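You operate a simulated robot arm through the tools that you are given. There is no shell and no other tool.

You are at the controls of a simulated robot arm. One attempt, no reset.

## Task
Fit a new cartridge of the chart's grade and pump two shots.
Fine: the empty one goes in the grey box; clamp the new one; the blue knob stays on rollers. Where these are worked on the way, their far stop is far enough and under half their travel is too little: cartridge clamp.

Only the result counts: the job must be done as asked and must still hold three seconds after the hand-in. Knocking over, shifting, dropping, spilling or breaking anything else fails it.

## Robot
A 6-joint arm with a two-finger parallel gripper, fixed in place. Base frame: the origin is at the foot of the arm, x ahead of it, y to its left, z up; the work surface is at about z = 0.72. Units: m, rad, N and s.
With the tool pointing down near the work surface it reaches from about 0.18 to 0.62 m from the base axis. Its first joint turns from -2.007 to 2.007 rad. Payload 3.43 kg.
The TCP is the grasp point between the finger pads, 0.034 m short of the fingertips. In the tool frame z runs along the fingers and y along their closing line. Largest opening 0.128 m; finger width 0.024, thickness 0.012; the body of the gripper, 0.048 by 0.13 m, starts 0.096 m behind the TCP.
Orientation is that of the tool frame in the base frame, as a unit quaternion [x, y, z, w]. With the fingers straight down and closing along the base's y, the tool's x points along the base's -x, its y along +y and its z along -z.

## Interface
- The arm moves only by the tool servo_tool. Its argument "rows" is a list of rows, each a list of 7 numbers: the shift along the tool's x, y, z in m, then the turn, a rotation vector about the tool's x, y, z in rad, then the finger opening in m, from 0 to 0.128. In form: [[x, y, z, rx, ry, rz, gripper], ...]. A call has 1 to 20 rows; each row shifts and turns the commanded pose from where the row before left it, along the tool's axes as they then stand. A row lasts 0.2 s, in which the tool goes at most 0.05 m and 0.15 rad; a call with a longer step from one row to the next is refused whole, and so is a gripper value outside its range. Where a pose cannot be reached the arm comes as near as it can. A force on the tool above 40 N (or 10 N above the force at the start of the call, whichever is more), or a blocked arm, ends the call early, and 0.2 s more pass. The fingers move at their own pace (about 0.153 m/s each) and stop on an object; they squeeze with about 39 N. The grip force told is the motor's: it shows also when the fingers shut on nothing. Time passes only in rows, and 0.2 s behind the last, so rows that do not move let the fingers close. It gives the time, the measured TCP pose, the force on the tool (base axes), the opening and the grip force at its end, in the units of the frame above (readings bear some noise), with the torque about the TCP (base axes, N m) and any sound that the robot's microphone picked up, and new pictures: "pictures" is both (left out), scene, wrist or none.
- Cameras (640 x 400 px; columns grow to the right, rows downward): "scene" is fixed at [0.4078, 0.4937, 1.5384]; the picture's right is [-0.94, -0.34, 0.00], its down [-0.24, 0.66, -0.71] and it looks along [0.24, -0.67, -0.70] (base axes); focal length 334 px, centre (320, 200). "wrist" rides on the gripper at [0.076, -0.011, -0.16] in the tool frame; the picture's right is [0.15, 0.99, 0.00], its down [-0.88, 0.13, -0.46] and it looks along [-0.45, 0.07, 0.89] (tool axes); focal length 234 px, centre (320, 200). There is no depth. A picture from a camera that has moved, and an enlarged one, comes with that camera's place and axes in the base frame and with its lens. The place of the scene camera against the robot may be out by one fixed shift of up to 0.012 m in any direction.
- raise_lower(by): slides the trunk up (or, below 0, down) by that many m; the arm rides with it, the base frame stays. It gives what a move gives, with no picture.
- enlarge(camera, box): a new picture of the part [left, top, right, bottom] of that camera's present view, enlarged. It takes no simulated time.
- hand_in(): hands the job in; it is judged then, once.

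Places have to be worked out from the pictures, the camera data and where the tool is seen. Open the gripper and draw the arm clear of the work before you hand the job in, unless the task says otherwise.

The tools are called as a command line: name --pt "numbers of a row" for each row, then --argument value for the rest, lists and objects as JSON in quotes. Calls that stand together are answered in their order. servo_tool: Moves the arm, as the interface text tells. Its arguments: {"type":"object","properties":{"rows":{"type":"array","items":{"type":"array","items":{"type":"number"}}},"pictures":{"type":"string","enum":["both","scene","wrist","none"]}},"required":["rows"]} The other tools are called the same way: raise_lower (by) slides the trunk up or down; enlarge (camera, box) takes an enlarged picture of a part of a camera's view; hand_in () hands the job in.

At the start:

```text
time: 0.0
eef_pos: [0.4425, -0.0255, 1.1953]
tcp_rot: [0.001, 1.0, 0.0, 0.0]
contact_force: [0.4, -0.7, -0.3]
torque: [0.02, 0.04, 0.01]
gripper_width: 0.1281
grip_force: 0.0
trunk travel left (down, up): [-0.925, 0.065]
```

scene: 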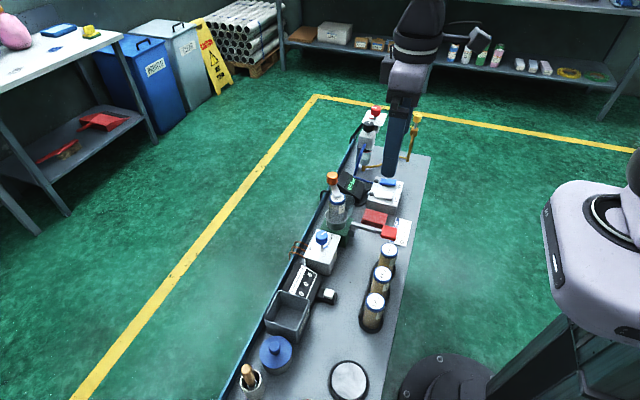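
wrist: 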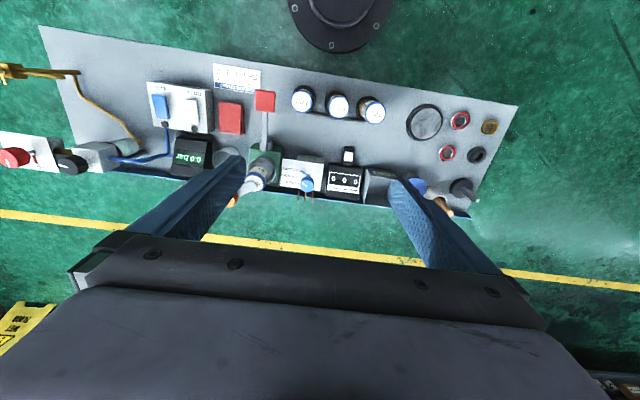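

The pictures show a bench with several devices; I need details first. I enlarge parts of both views.

enlarge --camera "scene" --box '[320, 90, 440, 165]'

enlarge --camera "scene" --box '[290, 160, 430, 250]'

enlarge --camera "scene" --box '[220, 220, 420, 345]'

enlarge --camera "scene" --box '[200, 310, 400, 400]'

enlarge --camera "wrist" --box '[0, 20, 280, 195]'

enlarge --camera "wrist" --box '[200, 60, 420, 200]'

enlarge --camera "wrist" --box '[320, 80, 540, 220]'

```text
5.33 times, centred on (380, 128) of scene
camera zoom: at [0.4078, 0.4937, 1.5384], right [-0.94, -0.34, 0.0], down [-0.24, 0.66, -0.71], along [0.24, -0.67, -0.7], focal length 1780 px, centre (0, 587)
```

zoom: 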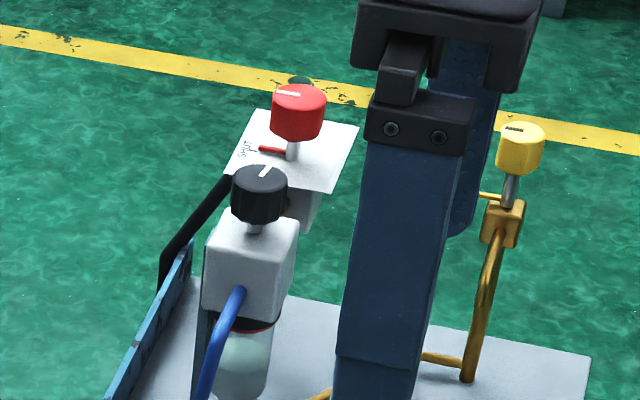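

```text
4.44 times, centred on (360, 205) of scene
camera zoom: at [0.4078, 0.4937, 1.5384], right [-0.94, -0.34, 0.0], down [-0.24, 0.66, -0.71], along [0.24, -0.67, -0.7], focal length 1483 px, centre (142, 178)
```

zoom: 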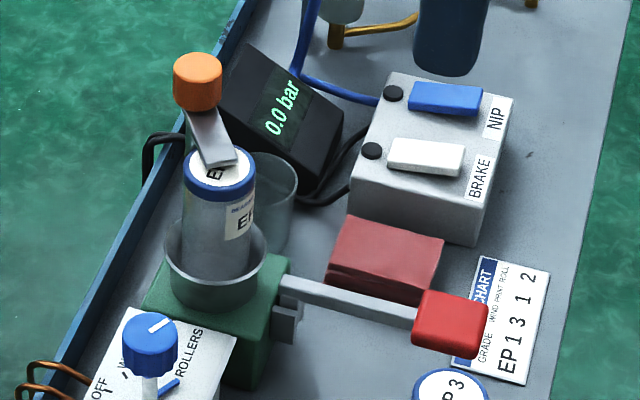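

```text
3.20 times, centred on (320, 282) of scene
camera zoom: at [0.4078, 0.4937, 1.5384], right [-0.94, -0.34, 0.0], down [-0.24, 0.66, -0.71], along [0.24, -0.67, -0.7], focal length 1068 px, centre (320, -64)
```

zoom: 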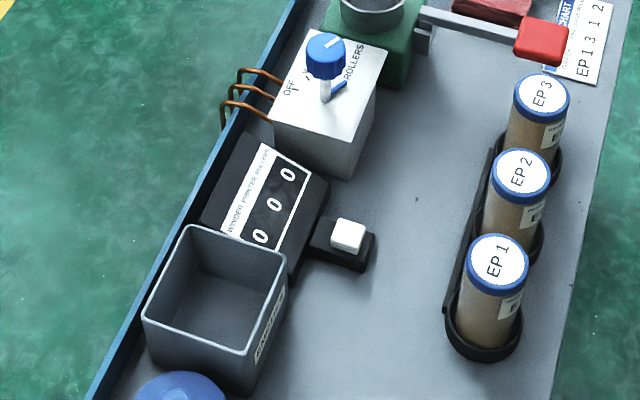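

```text
3.20 times, centred on (300, 355) of scene
camera zoom: at [0.4078, 0.4937, 1.5384], right [-0.94, -0.34, 0.0], down [-0.24, 0.66, -0.71], along [0.24, -0.67, -0.7], focal length 1068 px, centre (384, -296)
```

zoom: 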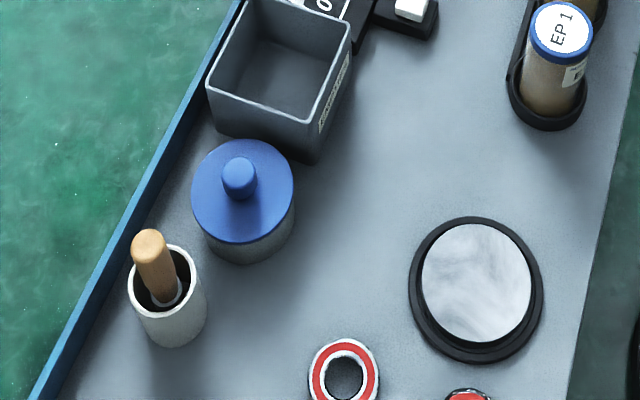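

```text
2.29 times, centred on (140, 108) of wrist
camera zoom: at [0.3657, -0.0377, 1.3546], right [-0.15, 0.99, 0.0], down [0.88, 0.13, 0.46], along [0.45, 0.07, -0.89], focal length 535 px, centre (731, 411)
```

zoom: 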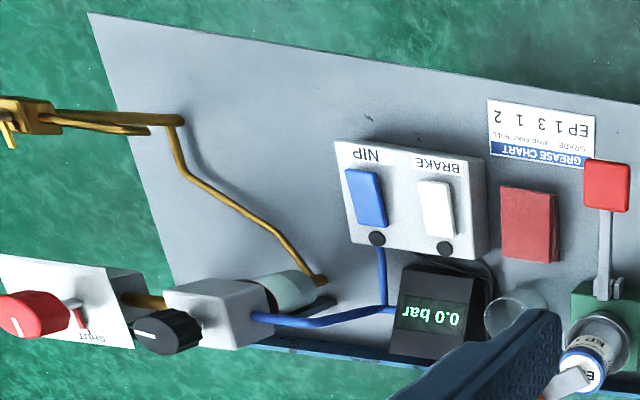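

```text
2.86 times, centred on (310, 130) of wrist
camera zoom: at [0.3657, -0.0377, 1.3546], right [-0.15, 0.99, 0.0], down [0.88, 0.13, 0.46], along [0.45, 0.07, -0.89], focal length 669 px, centre (349, 400)
```

zoom: 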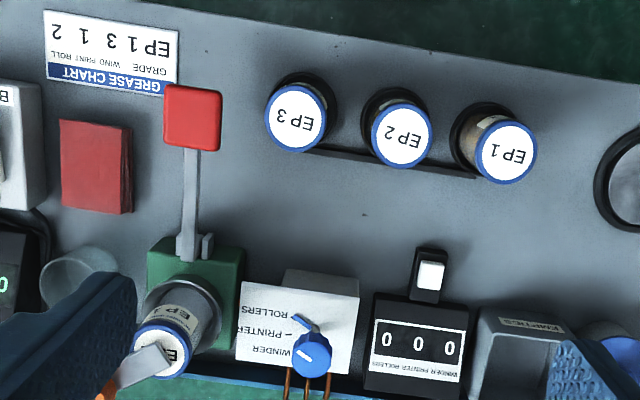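

```text
2.86 times, centred on (430, 150) of wrist
camera zoom: at [0.3657, -0.0377, 1.3546], right [-0.15, 0.99, 0.0], down [0.88, 0.13, 0.46], along [0.45, 0.07, -0.89], focal length 669 px, centre (6, 343)
```

zoom: 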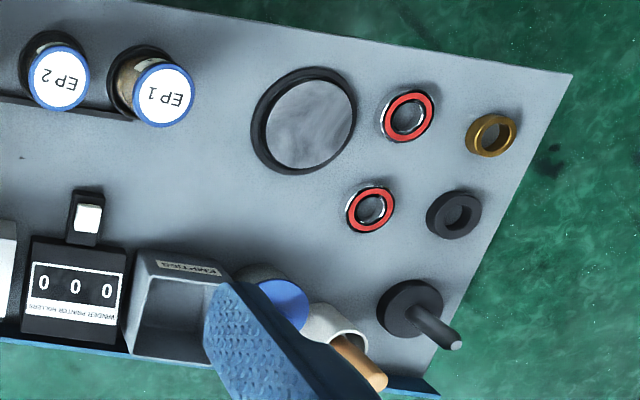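

The chart seems to read grade EP 1 with Wind 3 / Print 1 / Roll 2. I estimate the pump cartridge at about (0.57, -0.14, 0.91), the lever paddle at (0.42, -0.15, 0.81) and EP 1 at (0.41, 0.09, 0.83). I move in for a closer look at the pump and clamp.

servo_tool --pt "0.01 -0.029 0.029 0 0 0 0.128" --pt "0.01 -0.029 0.029 0 0 0 0.128" --pt "0.01 -0.029 0.029 0 0 0 0.128" --pt "0.01 -0.029 0.029 0 0 0 0.128" --pictures "both"

enlarge --camera "wrist" --box '[200, 60, 440, 210]'

enlarge --camera "scene" --box '[310, 160, 390, 210]'

enlarge --camera "scene" --box '[290, 205, 370, 255]'

enlarge --camera "scene" --box '[370, 205, 420, 255]'

```text
time: 1.0
eef_pos: [0.402, -0.1437, 1.0799]
tcp_rot: [-0.001, 1.0, 0.0, 0.0]
contact_force: [-0.1, 0.4, 0.7]
torque: [0.06, 0.01, 0.0]
gripper_width: 0.1282
grip_force: 0.1
trunk travel left (down, up): [-0.925, 0.065]
camera wrist: at [0.3257, -0.1553, 1.2378], right [-0.15, 0.99, 0.0], down [0.88, 0.13, 0.46], along [0.45, 0.07, -0.89], focal length 234 px, centre (320, 200)
```

scene: 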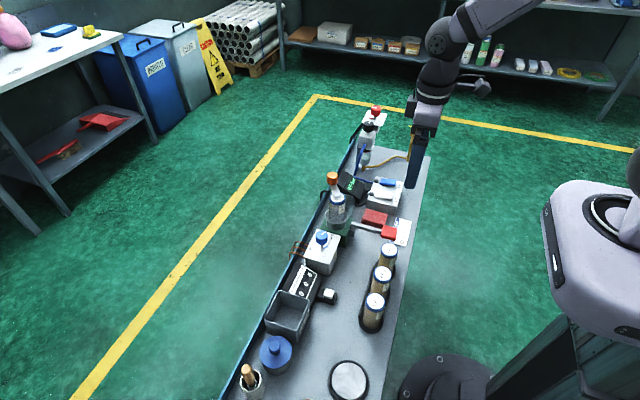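
wrist: 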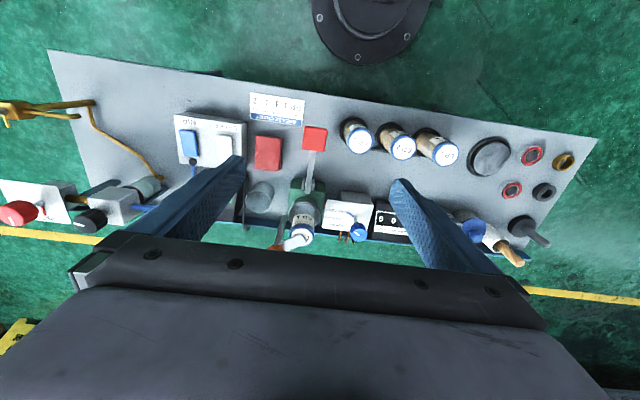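

```text
2.67 times, centred on (320, 135) of wrist
camera zoom: at [0.3257, -0.1553, 1.2378], right [-0.15, 0.99, 0.0], down [0.88, 0.13, 0.46], along [0.45, 0.07, -0.89], focal length 624 px, centre (320, 373)
```

zoom: 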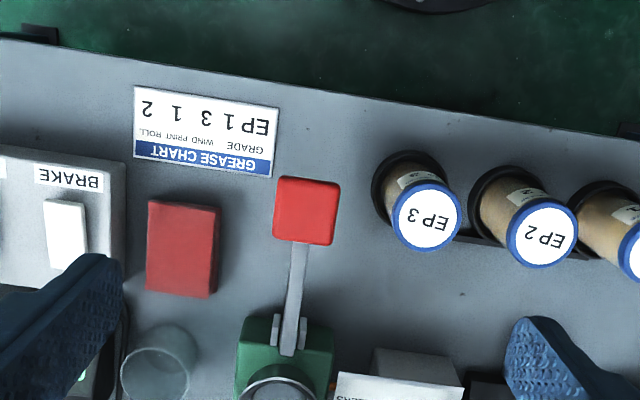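

```text
8.00 times, centred on (350, 185) of scene
camera zoom: at [0.4078, 0.4937, 1.5384], right [-0.94, -0.34, 0.0], down [-0.24, 0.66, -0.71], along [0.24, -0.67, -0.7], focal length 2670 px, centre (80, 320)
```

zoom: 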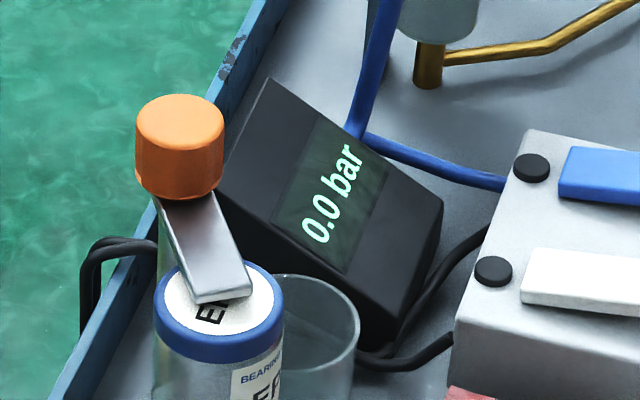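

```text
8.00 times, centred on (330, 230) of scene
camera zoom: at [0.4078, 0.4937, 1.5384], right [-0.94, -0.34, 0.0], down [-0.24, 0.66, -0.71], along [0.24, -0.67, -0.7], focal length 2670 px, centre (240, -40)
```

zoom: 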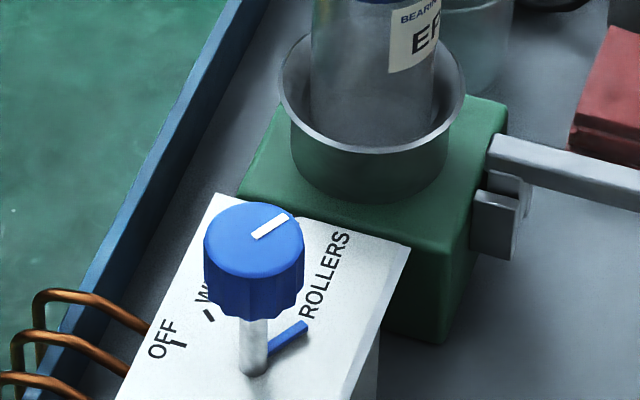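

```text
8.00 times, centred on (395, 230) of scene
camera zoom: at [0.4078, 0.4937, 1.5384], right [-0.94, -0.34, 0.0], down [-0.24, 0.66, -0.71], along [0.24, -0.67, -0.7], focal length 2670 px, centre (-280, -40)
```

zoom: 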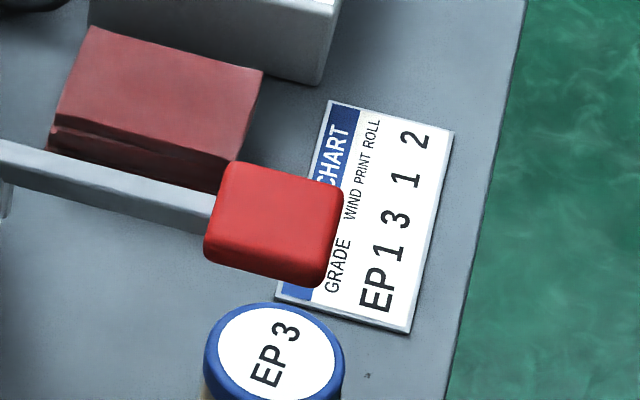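

Chart confirmed: grade EP 1, rollers 2 shots, and the blue knob points at ROLLERS. I zoom on the clamp from the wrist camera.

enlarge --camera "wrist" --box '[240, 165, 360, 255]'

enlarge --camera "scene" --box '[305, 165, 365, 245]'

```text
4.44 times, centred on (300, 210) of wrist
camera zoom: at [0.3257, -0.1553, 1.2378], right [-0.15, 0.99, 0.0], down [0.88, 0.13, 0.46], along [0.45, 0.07, -0.89], focal length 1041 px, centre (409, 156)
```

zoom: 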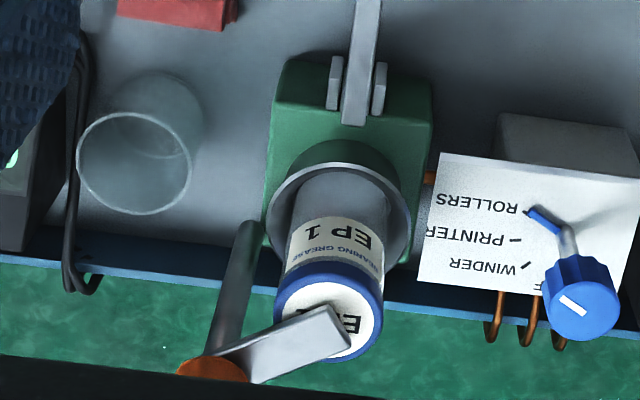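

```text
5.00 times, centred on (335, 205) of scene
camera zoom: at [0.4078, 0.4937, 1.5384], right [-0.94, -0.34, 0.0], down [-0.24, 0.66, -0.71], along [0.24, -0.67, -0.7], focal length 1669 px, centre (245, 175)
```

zoom: 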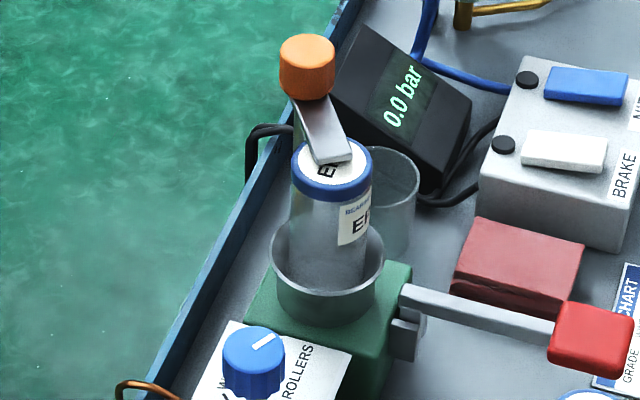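

The pump holds an EP 1 empty, clamped by a bar on a post with an orange knob on its far side. I move above the clamp for a clear close view and to test reach out there.

servo_tool --pt "-0.038 0 0.005 0 0 0 0.128" --pt "-0.038 0 0.005 0 0 0 0.128" --pt "-0.038 0 0.005 0 0 0 0.128" --pt "-0.038 0 0.005 0 0 0 0.128" --pt "0 0 0 0 0 0 0.128" --pictures "both"

enlarge --camera "wrist" --box '[220, 80, 420, 205]'

enlarge --camera "scene" --box '[290, 130, 410, 250]'

```text
time: 2.2
eef_pos: [0.5528, -0.1427, 1.0616]
tcp_rot: [0.0, 1.0, 0.001, 0.0]
contact_force: [0.4, 0.0, 0.0]
torque: [0.02, -0.05, -0.01]
gripper_width: 0.1279
grip_force: 0.0
trunk travel left (down, up): [-0.925, 0.065]
camera wrist: at [0.4774, -0.154, 1.2194], right [-0.15, 0.99, 0.0], down [0.88, 0.13, 0.46], along [0.45, 0.07, -0.89], focal length 234 px, centre (320, 200)
```

scene: 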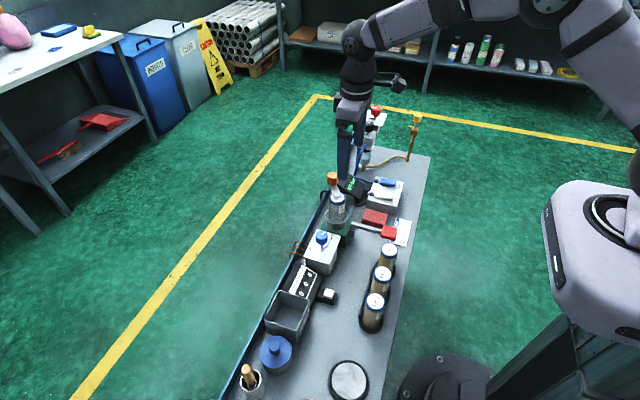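
wrist: 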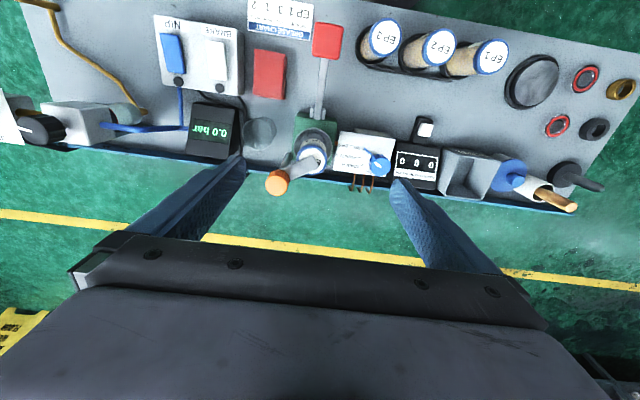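

```text
3.20 times, centred on (320, 142) of wrist
camera zoom: at [0.4774, -0.154, 1.2194], right [-0.15, 0.99, 0.0], down [0.88, 0.13, 0.46], along [0.45, 0.07, -0.89], focal length 749 px, centre (320, 384)
```

zoom: 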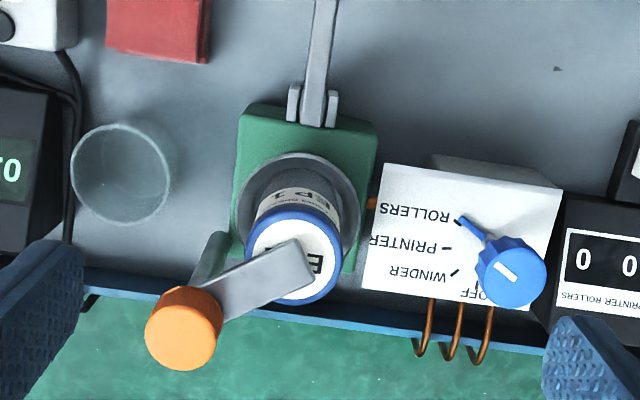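

```text
3.33 times, centred on (350, 190) of scene
camera zoom: at [0.4078, 0.4937, 1.5384], right [-0.94, -0.34, 0.0], down [-0.24, 0.66, -0.71], along [0.24, -0.67, -0.7], focal length 1112 px, centre (220, 233)
```

zoom: 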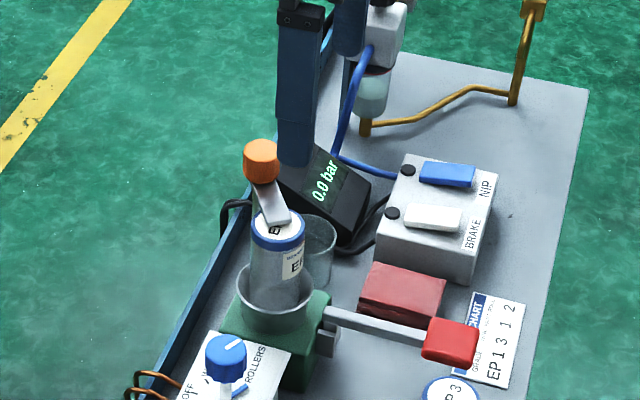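

The knob triangulates to about (0.611, -0.193, 0.92) and the empty's cap to (0.58, -0.149, ~0.893). I move closer over the knob to refine heights.

servo_tool --pt "-0.016 -0.014 0.018 0 0 0 0.128" --pt "-0.016 -0.014 0.018 0 0 0 0.128" --pt "-0.016 -0.014 0.018 0 0 0 0.128" --pt "0 0 0 0 0 0 0.128" --pictures "both"

enlarge --camera "wrist" --box '[220, 100, 420, 225]'

enlarge --camera "scene" --box '[290, 130, 410, 205]'

```text
time: 3.2
eef_pos: [0.6036, -0.1844, 1.0067]
tcp_rot: [-0.001, 1.0, 0.0, 0.0]
contact_force: [-0.3, 0.6, 1.4]
torque: [-0.03, -0.01, -0.02]
gripper_width: 0.128
grip_force: 0.0
trunk travel left (down, up): [-0.925, 0.065]
camera wrist: at [0.5257, -0.1957, 1.1649], right [-0.15, 0.99, 0.0], down [0.88, 0.13, 0.46], along [0.45, 0.07, -0.89], focal length 234 px, centre (320, 200)
```

scene: 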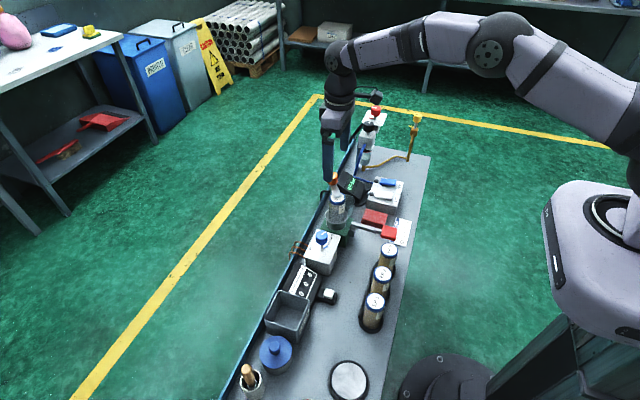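
wrist: 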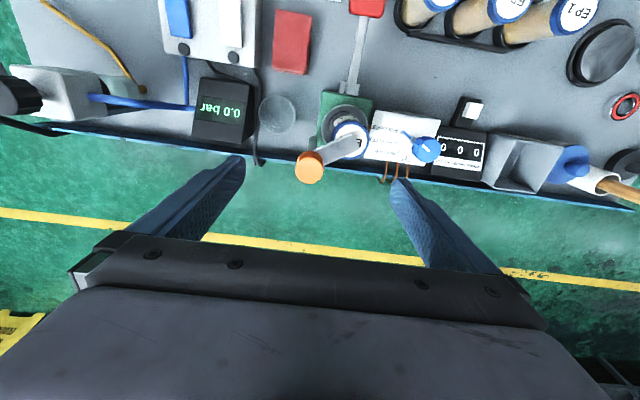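

```text
3.20 times, centred on (320, 162) of wrist
camera zoom: at [0.5257, -0.1957, 1.1649], right [-0.15, 0.99, 0.0], down [0.88, 0.13, 0.46], along [0.45, 0.07, -0.89], focal length 749 px, centre (320, 320)
```

zoom: 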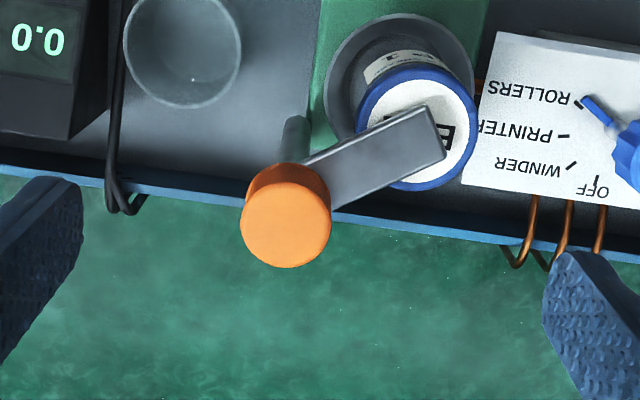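

```text
5.33 times, centred on (350, 168) of scene
camera zoom: at [0.4078, 0.4937, 1.5384], right [-0.94, -0.34, 0.0], down [-0.24, 0.66, -0.71], along [0.24, -0.67, -0.7], focal length 1780 px, centre (160, 373)
```

zoom: 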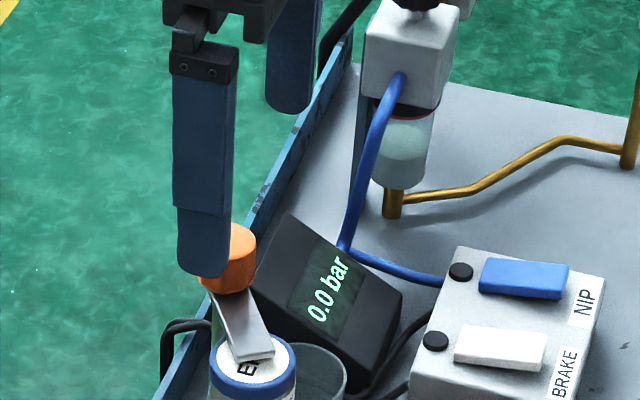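

Refined estimates: knob top at (0.615, -0.1935, ~0.918), about 0.031 m wide, and the cap at (0.581, -0.150, ~0.89). I move over the knob with the fingers narrowed to 0.05 and check reach before gripping.

servo_tool --pt "-0.006 -0.0045 0.02 0 0 0 0.08" --pt "-0.0055 -0.0045 0.02 0 0 0 0.06" --pt "0 0 0.012 0 0 0 0.05" --pt "0 0 0 0 0 0 0.05" --pictures "both"

enlarge --camera "wrist" --box '[240, 130, 400, 230]'

enlarge --camera "scene" --box '[290, 140, 390, 205]'

```text
time: 4.2
eef_pos: [0.6125, -0.1926, 0.9534]
tcp_rot: [0.0, 1.0, 0.0, 0.001]
contact_force: [-0.2, 0.2, 0.1]
torque: [-0.05, 0.0, 0.02]
gripper_width: 0.05
grip_force: 0.0
trunk travel left (down, up): [-0.925, 0.065]
camera wrist: at [0.5372, -0.2048, 1.1122], right [-0.15, 0.99, 0.0], down [0.88, 0.13, 0.46], along [0.45, 0.07, -0.89], focal length 234 px, centre (320, 200)
```

scene: 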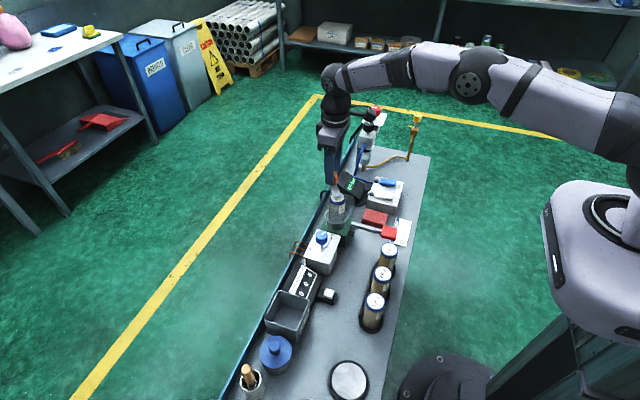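
wrist: 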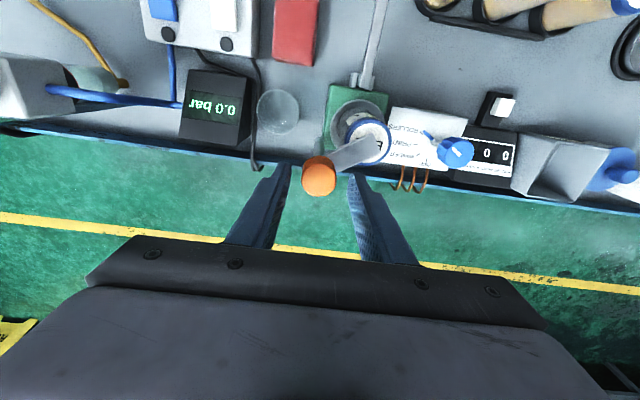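

```text
4.00 times, centred on (320, 180) of wrist
camera zoom: at [0.5372, -0.2048, 1.1122], right [-0.15, 0.99, 0.0], down [0.88, 0.13, 0.46], along [0.45, 0.07, -0.89], focal length 937 px, centre (320, 280)
```

zoom: 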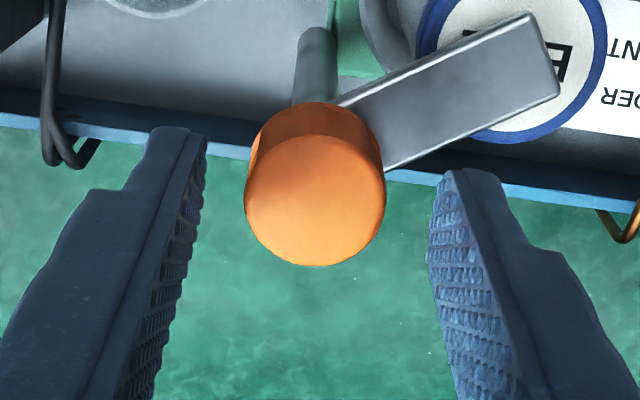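

```text
6.15 times, centred on (340, 172) of scene
camera zoom: at [0.4078, 0.4937, 1.5384], right [-0.94, -0.34, 0.0], down [-0.24, 0.66, -0.71], along [0.24, -0.67, -0.7], focal length 2054 px, centre (197, 369)
```

zoom: 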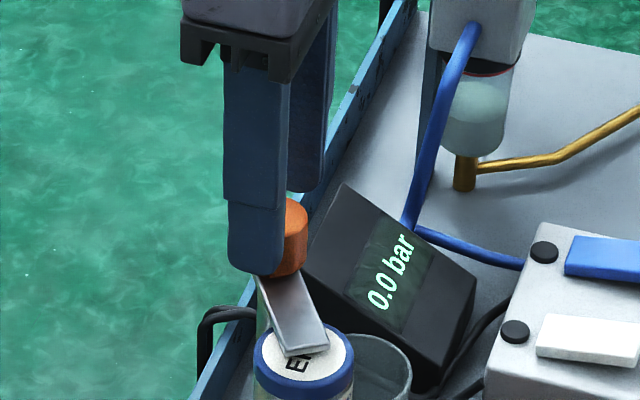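

Scene and wrist data put the knob at z ≈ 0.907–0.930 at (0.613, -0.1935), and the fingers straddle it. I lower 10 mm, keeping the tips just above the bar, and close on the knob.

servo_tool --pt "0 -0.0005 0.01 0 0 0 0.05" --pt "0 0 0 0 0 0 0.03" --pt "0 0 0 0 0 0 0.0" --pt "0 0 0 0 0 0 0.0" --pictures "both"

enlarge --camera "wrist" --box '[240, 130, 400, 230]'

enlarge --camera "scene" --box '[290, 140, 390, 205]'

```text
time: 5.2
eef_pos: [0.6118, -0.1939, 0.9451]
tcp_rot: [0.0, 1.0, 0.0, 0.0]
contact_force: [-0.6, -2.5, 2.0]
torque: [-0.07, 0.59, 0.01]
gripper_width: 0.031
grip_force: 45.5
trunk travel left (down, up): [-0.925, 0.065]
camera wrist: at [0.5369, -0.2056, 1.1024], right [-0.15, 0.99, 0.0], down [0.88, 0.13, 0.46], along [0.45, 0.07, -0.89], focal length 234 px, centre (320, 200)
```

scene: 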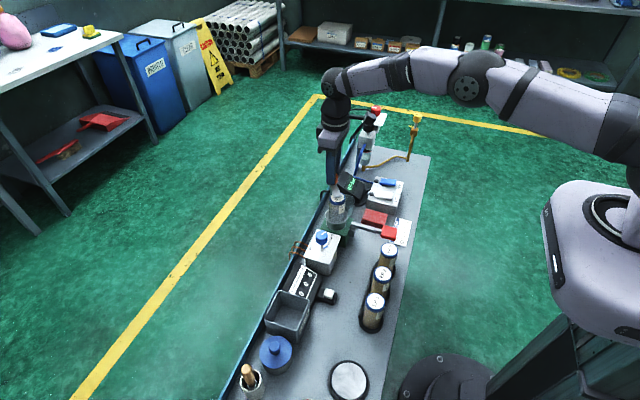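
wrist: 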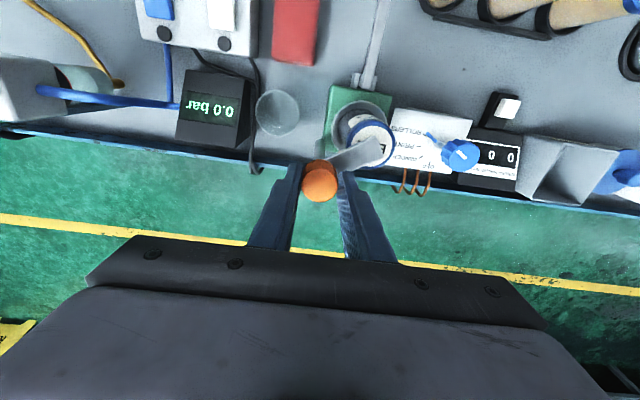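

```text
4.00 times, centred on (320, 180) of wrist
camera zoom: at [0.5369, -0.2056, 1.1024], right [-0.15, 0.99, 0.0], down [0.88, 0.13, 0.46], along [0.45, 0.07, -0.89], focal length 937 px, centre (320, 280)
```

zoom: 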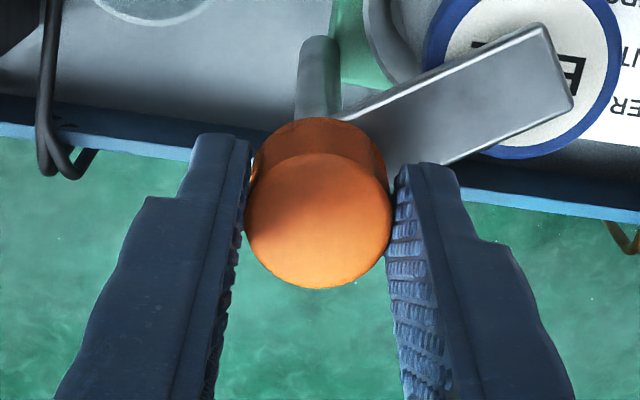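

```text
6.15 times, centred on (340, 172) of scene
camera zoom: at [0.4078, 0.4937, 1.5384], right [-0.94, -0.34, 0.0], down [-0.24, 0.66, -0.71], along [0.24, -0.67, -0.7], focal length 2054 px, centre (197, 369)
```

zoom: 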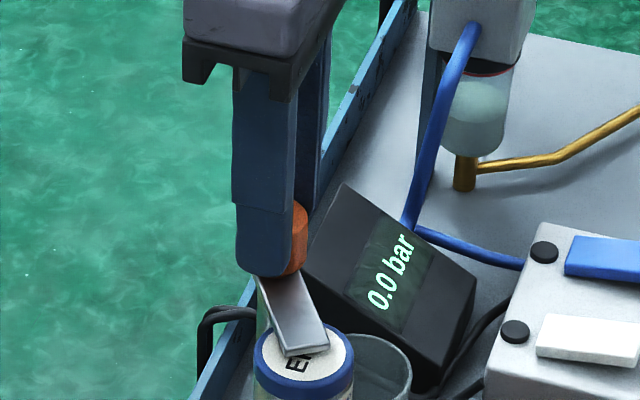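

The knob is gripped at 0.031 m. I twist 0.3 rad clockwise as seen from above to see which way the bar swings.

servo_tool --pt "0 0 0 0 0 0.1 0.0" --pt "0 0 0 0 0 0.1 0.0" --pt "0 0 0 0 0 0.1 0.0" --pt "0 0 0 0 0 0 0.0" --pictures "both"

enlarge --camera "wrist" --box '[240, 130, 400, 230]'

enlarge --camera "scene" --box '[290, 140, 390, 205]'

```text
time: 6.2
eef_pos: [0.6143, -0.1941, 0.9441]
tcp_rot: [0.15, 0.989, 0.0, 0.0]
contact_force: [0.2, 0.2, 1.6]
torque: [-0.08, 0.0, 0.5]
gripper_width: 0.031
grip_force: 45.1
trunk travel left (down, up): [-0.925, 0.065]
camera wrist: at [0.5374, -0.1822, 1.1025], right [0.15, 0.99, 0.0], down [0.88, -0.14, 0.46], along [0.45, -0.07, -0.89], focal length 234 px, centre (320, 200)
```

scene: 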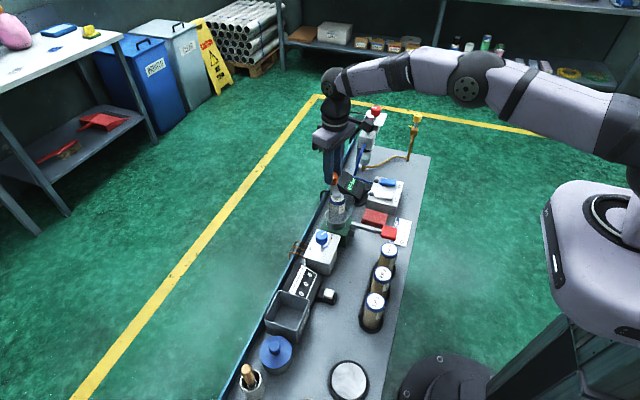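
wrist: 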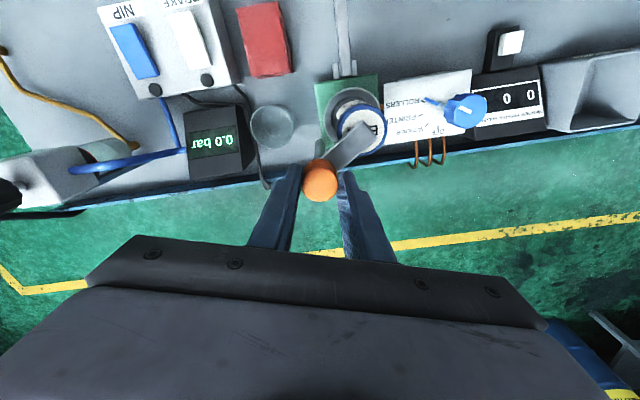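

```text
4.00 times, centred on (320, 180) of wrist
camera zoom: at [0.5374, -0.1822, 1.1025], right [0.15, 0.99, 0.0], down [0.88, -0.14, 0.46], along [0.45, -0.07, -0.89], focal length 937 px, centre (320, 280)
```

zoom: 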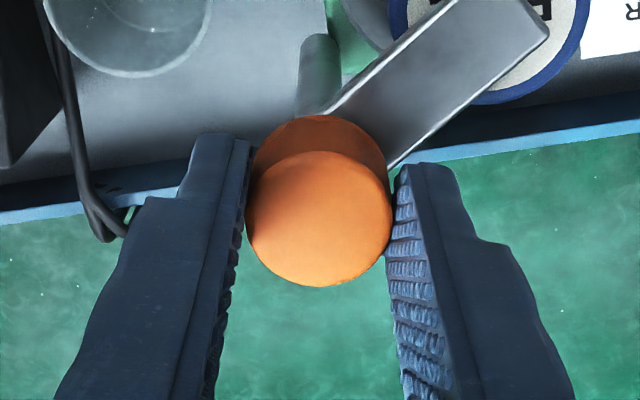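

```text
6.15 times, centred on (340, 172) of scene
camera zoom: at [0.4078, 0.4937, 1.5384], right [-0.94, -0.34, 0.0], down [-0.24, 0.66, -0.71], along [0.24, -0.67, -0.7], focal length 2054 px, centre (197, 369)
```

zoom: 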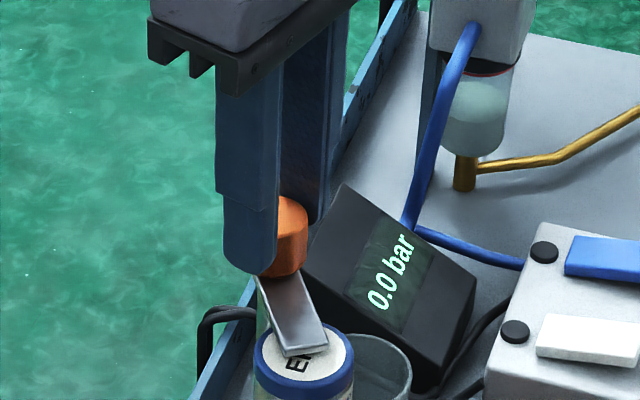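

The bar did not move clockwise (torque 0.5 N m, already at its stop there), so it opens counter-clockwise. I twist the other way and check.

servo_tool --pt "0 0 0 0 0 -0.1 0.0" --pt "0 0 0 0 0 -0.12 0.0" --pt "0 0 0 0 0 -0.12 0.0" --pt "0 0 0 0 0 -0.12 0.0" --pt "0 0 0 0 0 -0.12 0.0" --pt "0 0 0 0 0 0 0.0" --pictures "both"

enlarge --camera "wrist" --box '[240, 130, 400, 230]'

enlarge --camera "scene" --box '[290, 140, 390, 205]'

```text
time: 7.6
eef_pos: [0.6126, -0.1939, 0.9435]
tcp_rot: [-0.141, 0.99, 0.0, 0.0]
contact_force: [-0.1, -4.0, 1.0]
torque: [-0.17, -0.1, 0.0]
gripper_width: 0.0308
grip_force: 44.8
trunk travel left (down, up): [-0.925, 0.065]
camera wrist: at [0.5434, -0.2267, 1.1025], right [-0.42, 0.91, 0.0], down [0.81, 0.37, 0.46], along [0.41, 0.19, -0.89], focal length 234 px, centre (320, 200)
```

scene: 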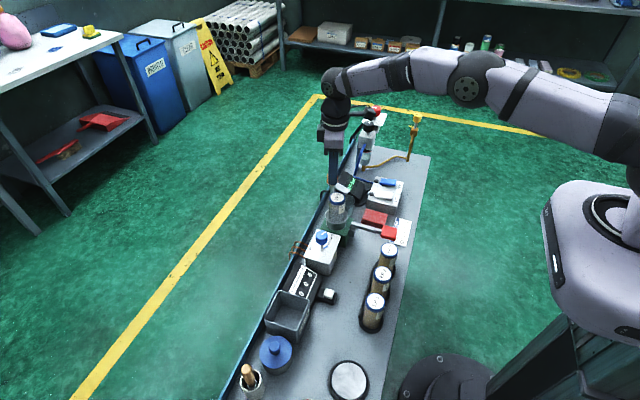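
wrist: 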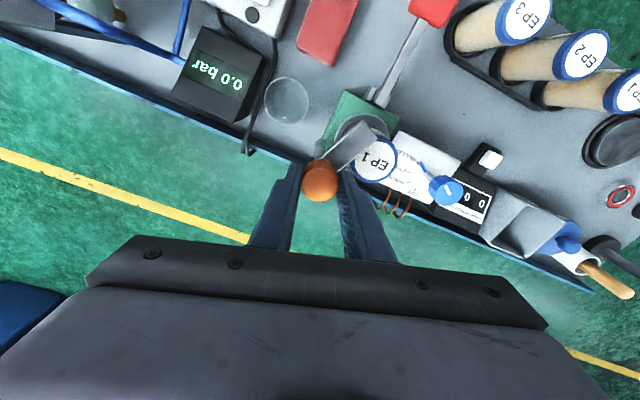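

```text
4.00 times, centred on (320, 180) of wrist
camera zoom: at [0.5434, -0.2267, 1.1025], right [-0.42, 0.91, 0.0], down [0.81, 0.37, 0.46], along [0.41, 0.19, -0.89], focal length 937 px, centre (320, 280)
```

zoom: 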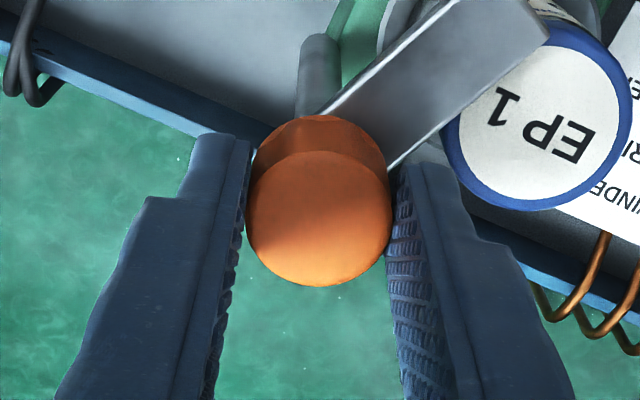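

```text
6.15 times, centred on (340, 172) of scene
camera zoom: at [0.4078, 0.4937, 1.5384], right [-0.94, -0.34, 0.0], down [-0.24, 0.66, -0.71], along [0.24, -0.67, -0.7], focal length 2054 px, centre (197, 369)
```

zoom: 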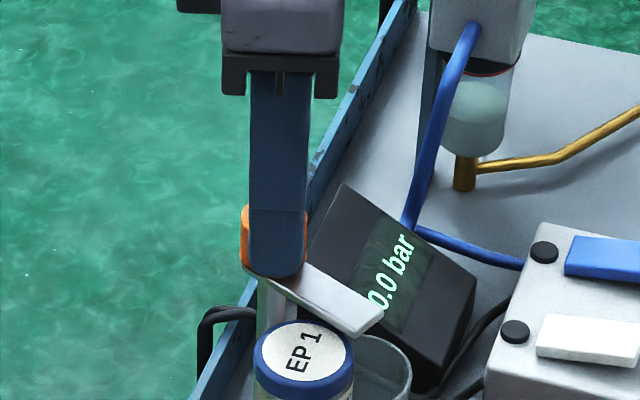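

The bar now swings away counter-clockwise by about 0.58 rad. I continue toward the open stop.

servo_tool --pt "0 0 0 0 0 -0.12 0.0" --pt "0 0 0 0 0 -0.12 0.0" --pt "0 0 0 0 0 -0.12 0.0" --pt "0 0 0 0 0 -0.12 0.0" --pt "0 0 0 0 0 -0.12 0.0" --pt "0 0 0 0 0 0 0.0" --pictures "both"

enlarge --camera "scene" --box '[290, 140, 390, 205]'

```text
time: 9.0
eef_pos: [0.6147, -0.1943, 0.9435]
tcp_rot: [-0.427, 0.904, -0.001, 0.001]
contact_force: [1.5, -9.5, 1.0]
torque: [-0.67, 0.12, 0.0]
gripper_width: 0.0309
grip_force: 45.1
trunk travel left (down, up): [-0.925, 0.065]
camera wrist: at [0.574, -0.2612, 1.1025], right [-0.86, 0.52, 0.0], down [0.46, 0.76, 0.46], along [0.24, 0.39, -0.89], focal length 234 px, centre (320, 200)
```

scene: 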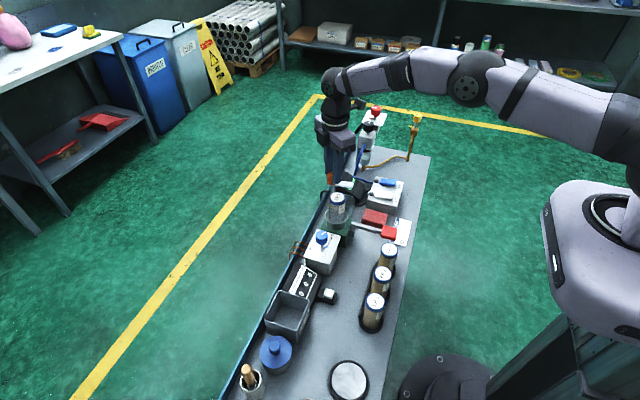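
wrist: 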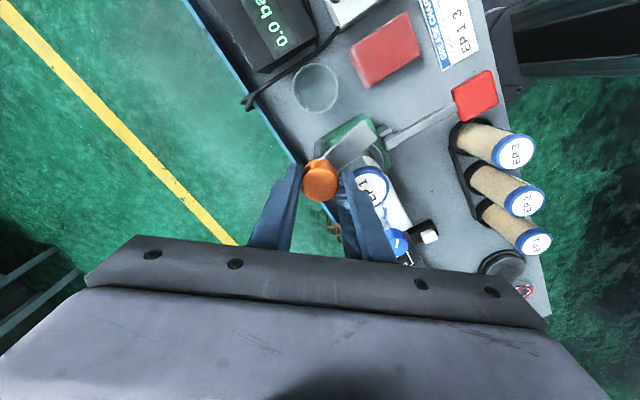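

```text
6.15 times, centred on (340, 172) of scene
camera zoom: at [0.4078, 0.4937, 1.5384], right [-0.94, -0.34, 0.0], down [-0.24, 0.66, -0.71], along [0.24, -0.67, -0.7], focal length 2054 px, centre (197, 369)
```

zoom: 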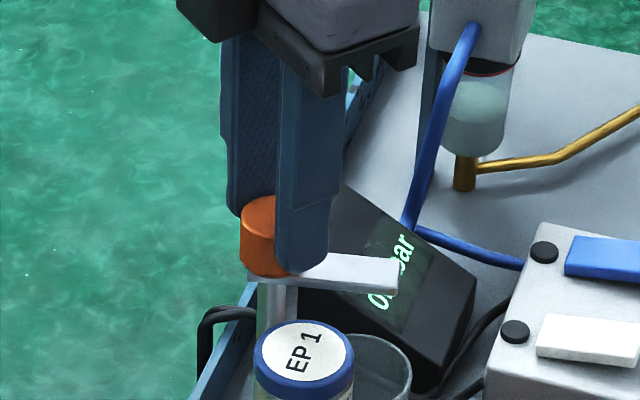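

Still turning freely; total about 1.18 rad. I continue until it stops.

servo_tool --pt "0 0 0 0 0 -0.12 0.0" --pt "0 0 0 0 0 -0.12 0.0" --pt "0 0 0 0 0 -0.12 0.0" --pt "0 0 0 0 0 -0.12 0.0" --pt "0 0 0 0 0 0 0.0" --pictures "both"

enlarge --camera "scene" --box '[290, 140, 390, 205]'

enlarge --camera "wrist" --box '[240, 130, 400, 230]'

```text
time: 10.2
eef_pos: [0.6137, -0.1965, 0.9445]
tcp_rot: [-0.63, 0.777, -0.001, 0.001]
contact_force: [6.8, -13.1, 2.6]
torque: [-0.41, -0.34, 0.0]
gripper_width: 0.0311
grip_force: 45.2
trunk travel left (down, up): [-0.925, 0.065]
camera wrist: at [0.6092, -0.2724, 1.1025], right [-1.0, 0.06, 0.0], down [0.05, 0.89, 0.46], along [0.03, 0.46, -0.89], focal length 234 px, centre (320, 200)
```

scene: 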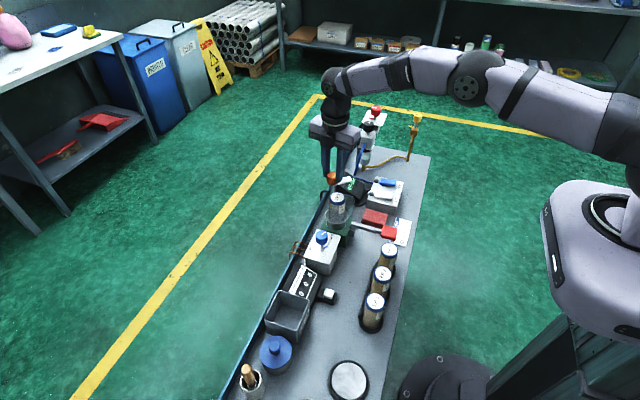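
wrist: 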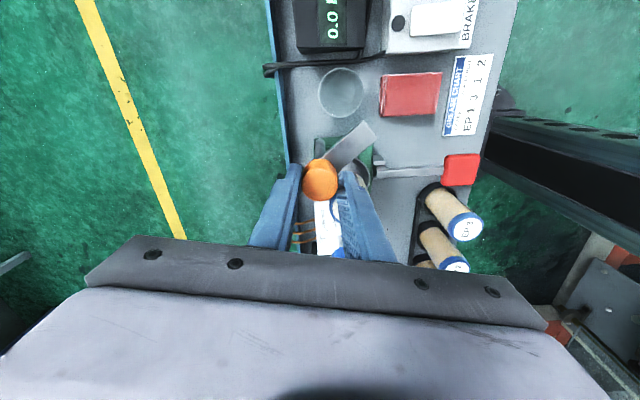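

```text
6.15 times, centred on (340, 172) of scene
camera zoom: at [0.4078, 0.4937, 1.5384], right [-0.94, -0.34, 0.0], down [-0.24, 0.66, -0.71], along [0.24, -0.67, -0.7], focal length 2054 px, centre (197, 369)
```

zoom: 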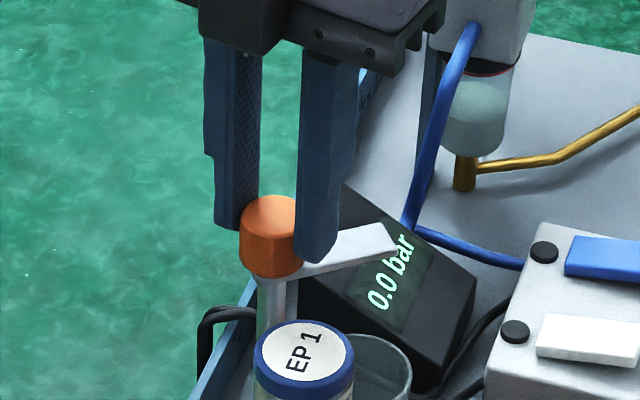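

```text
4.00 times, centred on (320, 180) of wrist
camera zoom: at [0.6092, -0.2724, 1.1025], right [-1.0, 0.06, 0.0], down [0.05, 0.89, 0.46], along [0.03, 0.46, -0.89], focal length 937 px, centre (320, 280)
```

zoom: 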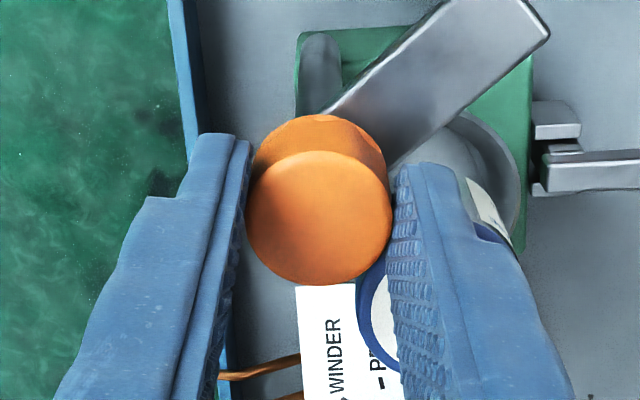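

The clamp has swung about 1.66 rad with no stop torque yet, and a lateral force of 13 N has built up. I shift the command to relieve it and twist a bit further to find the stop.

servo_tool --pt "0.0026 -0.002 0 0 0 -0.1 0.0" --pt "0 0 0 0 0 -0.1 0.0" --pt "0 0 0 0 0 -0.1 0.0" --pt "0 0 0 0 0 0 0.0" --pictures "both"

enlarge --camera "scene" --box '[290, 140, 390, 205]'

enlarge --camera "wrist" --box '[240, 130, 400, 230]'

```text
time: 11.2
eef_pos: [0.6154, -0.1952, 0.9441]
tcp_rot: [0.74, -0.673, 0.0, -0.001]
contact_force: [5.4, -0.9, 6.3]
torque: [0.02, -0.12, 0.01]
gripper_width: 0.0309
grip_force: 44.6
trunk travel left (down, up): [-0.925, 0.065]
camera wrist: at [0.6328, -0.2707, 1.1024], right [-0.97, -0.24, 0.0], down [-0.21, 0.86, 0.46], along [-0.11, 0.44, -0.89], focal length 234 px, centre (320, 200)
```

scene: 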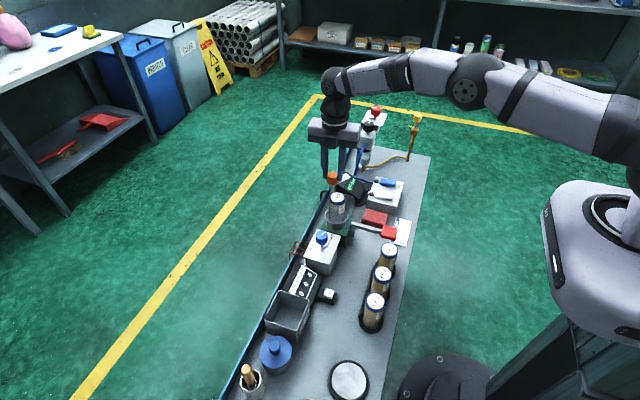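
wrist: 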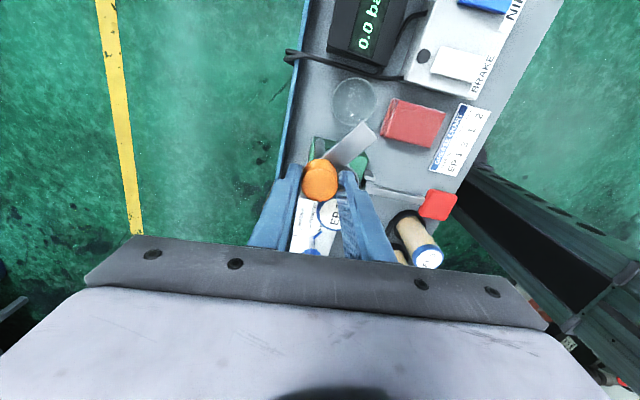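

```text
6.15 times, centred on (340, 172) of scene
camera zoom: at [0.4078, 0.4937, 1.5384], right [-0.94, -0.34, 0.0], down [-0.24, 0.66, -0.71], along [0.24, -0.67, -0.7], focal length 2054 px, centre (197, 369)
```

zoom: 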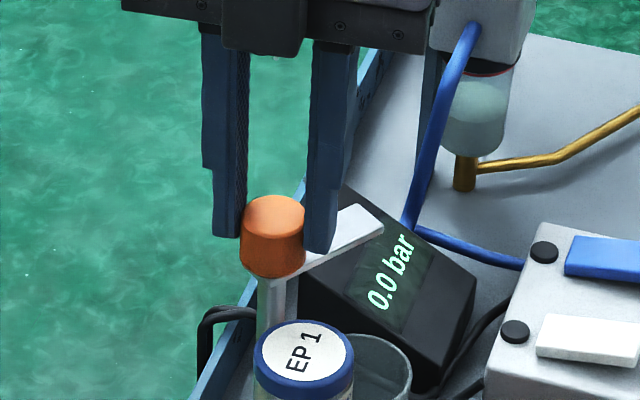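

```text
4.00 times, centred on (320, 180) of wrist
camera zoom: at [0.6328, -0.2707, 1.1024], right [-0.97, -0.24, 0.0], down [-0.21, 0.86, 0.46], along [-0.11, 0.44, -0.89], focal length 937 px, centre (320, 280)
```

zoom: 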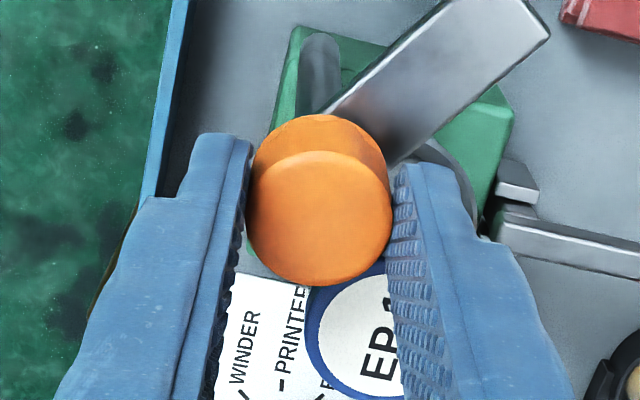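

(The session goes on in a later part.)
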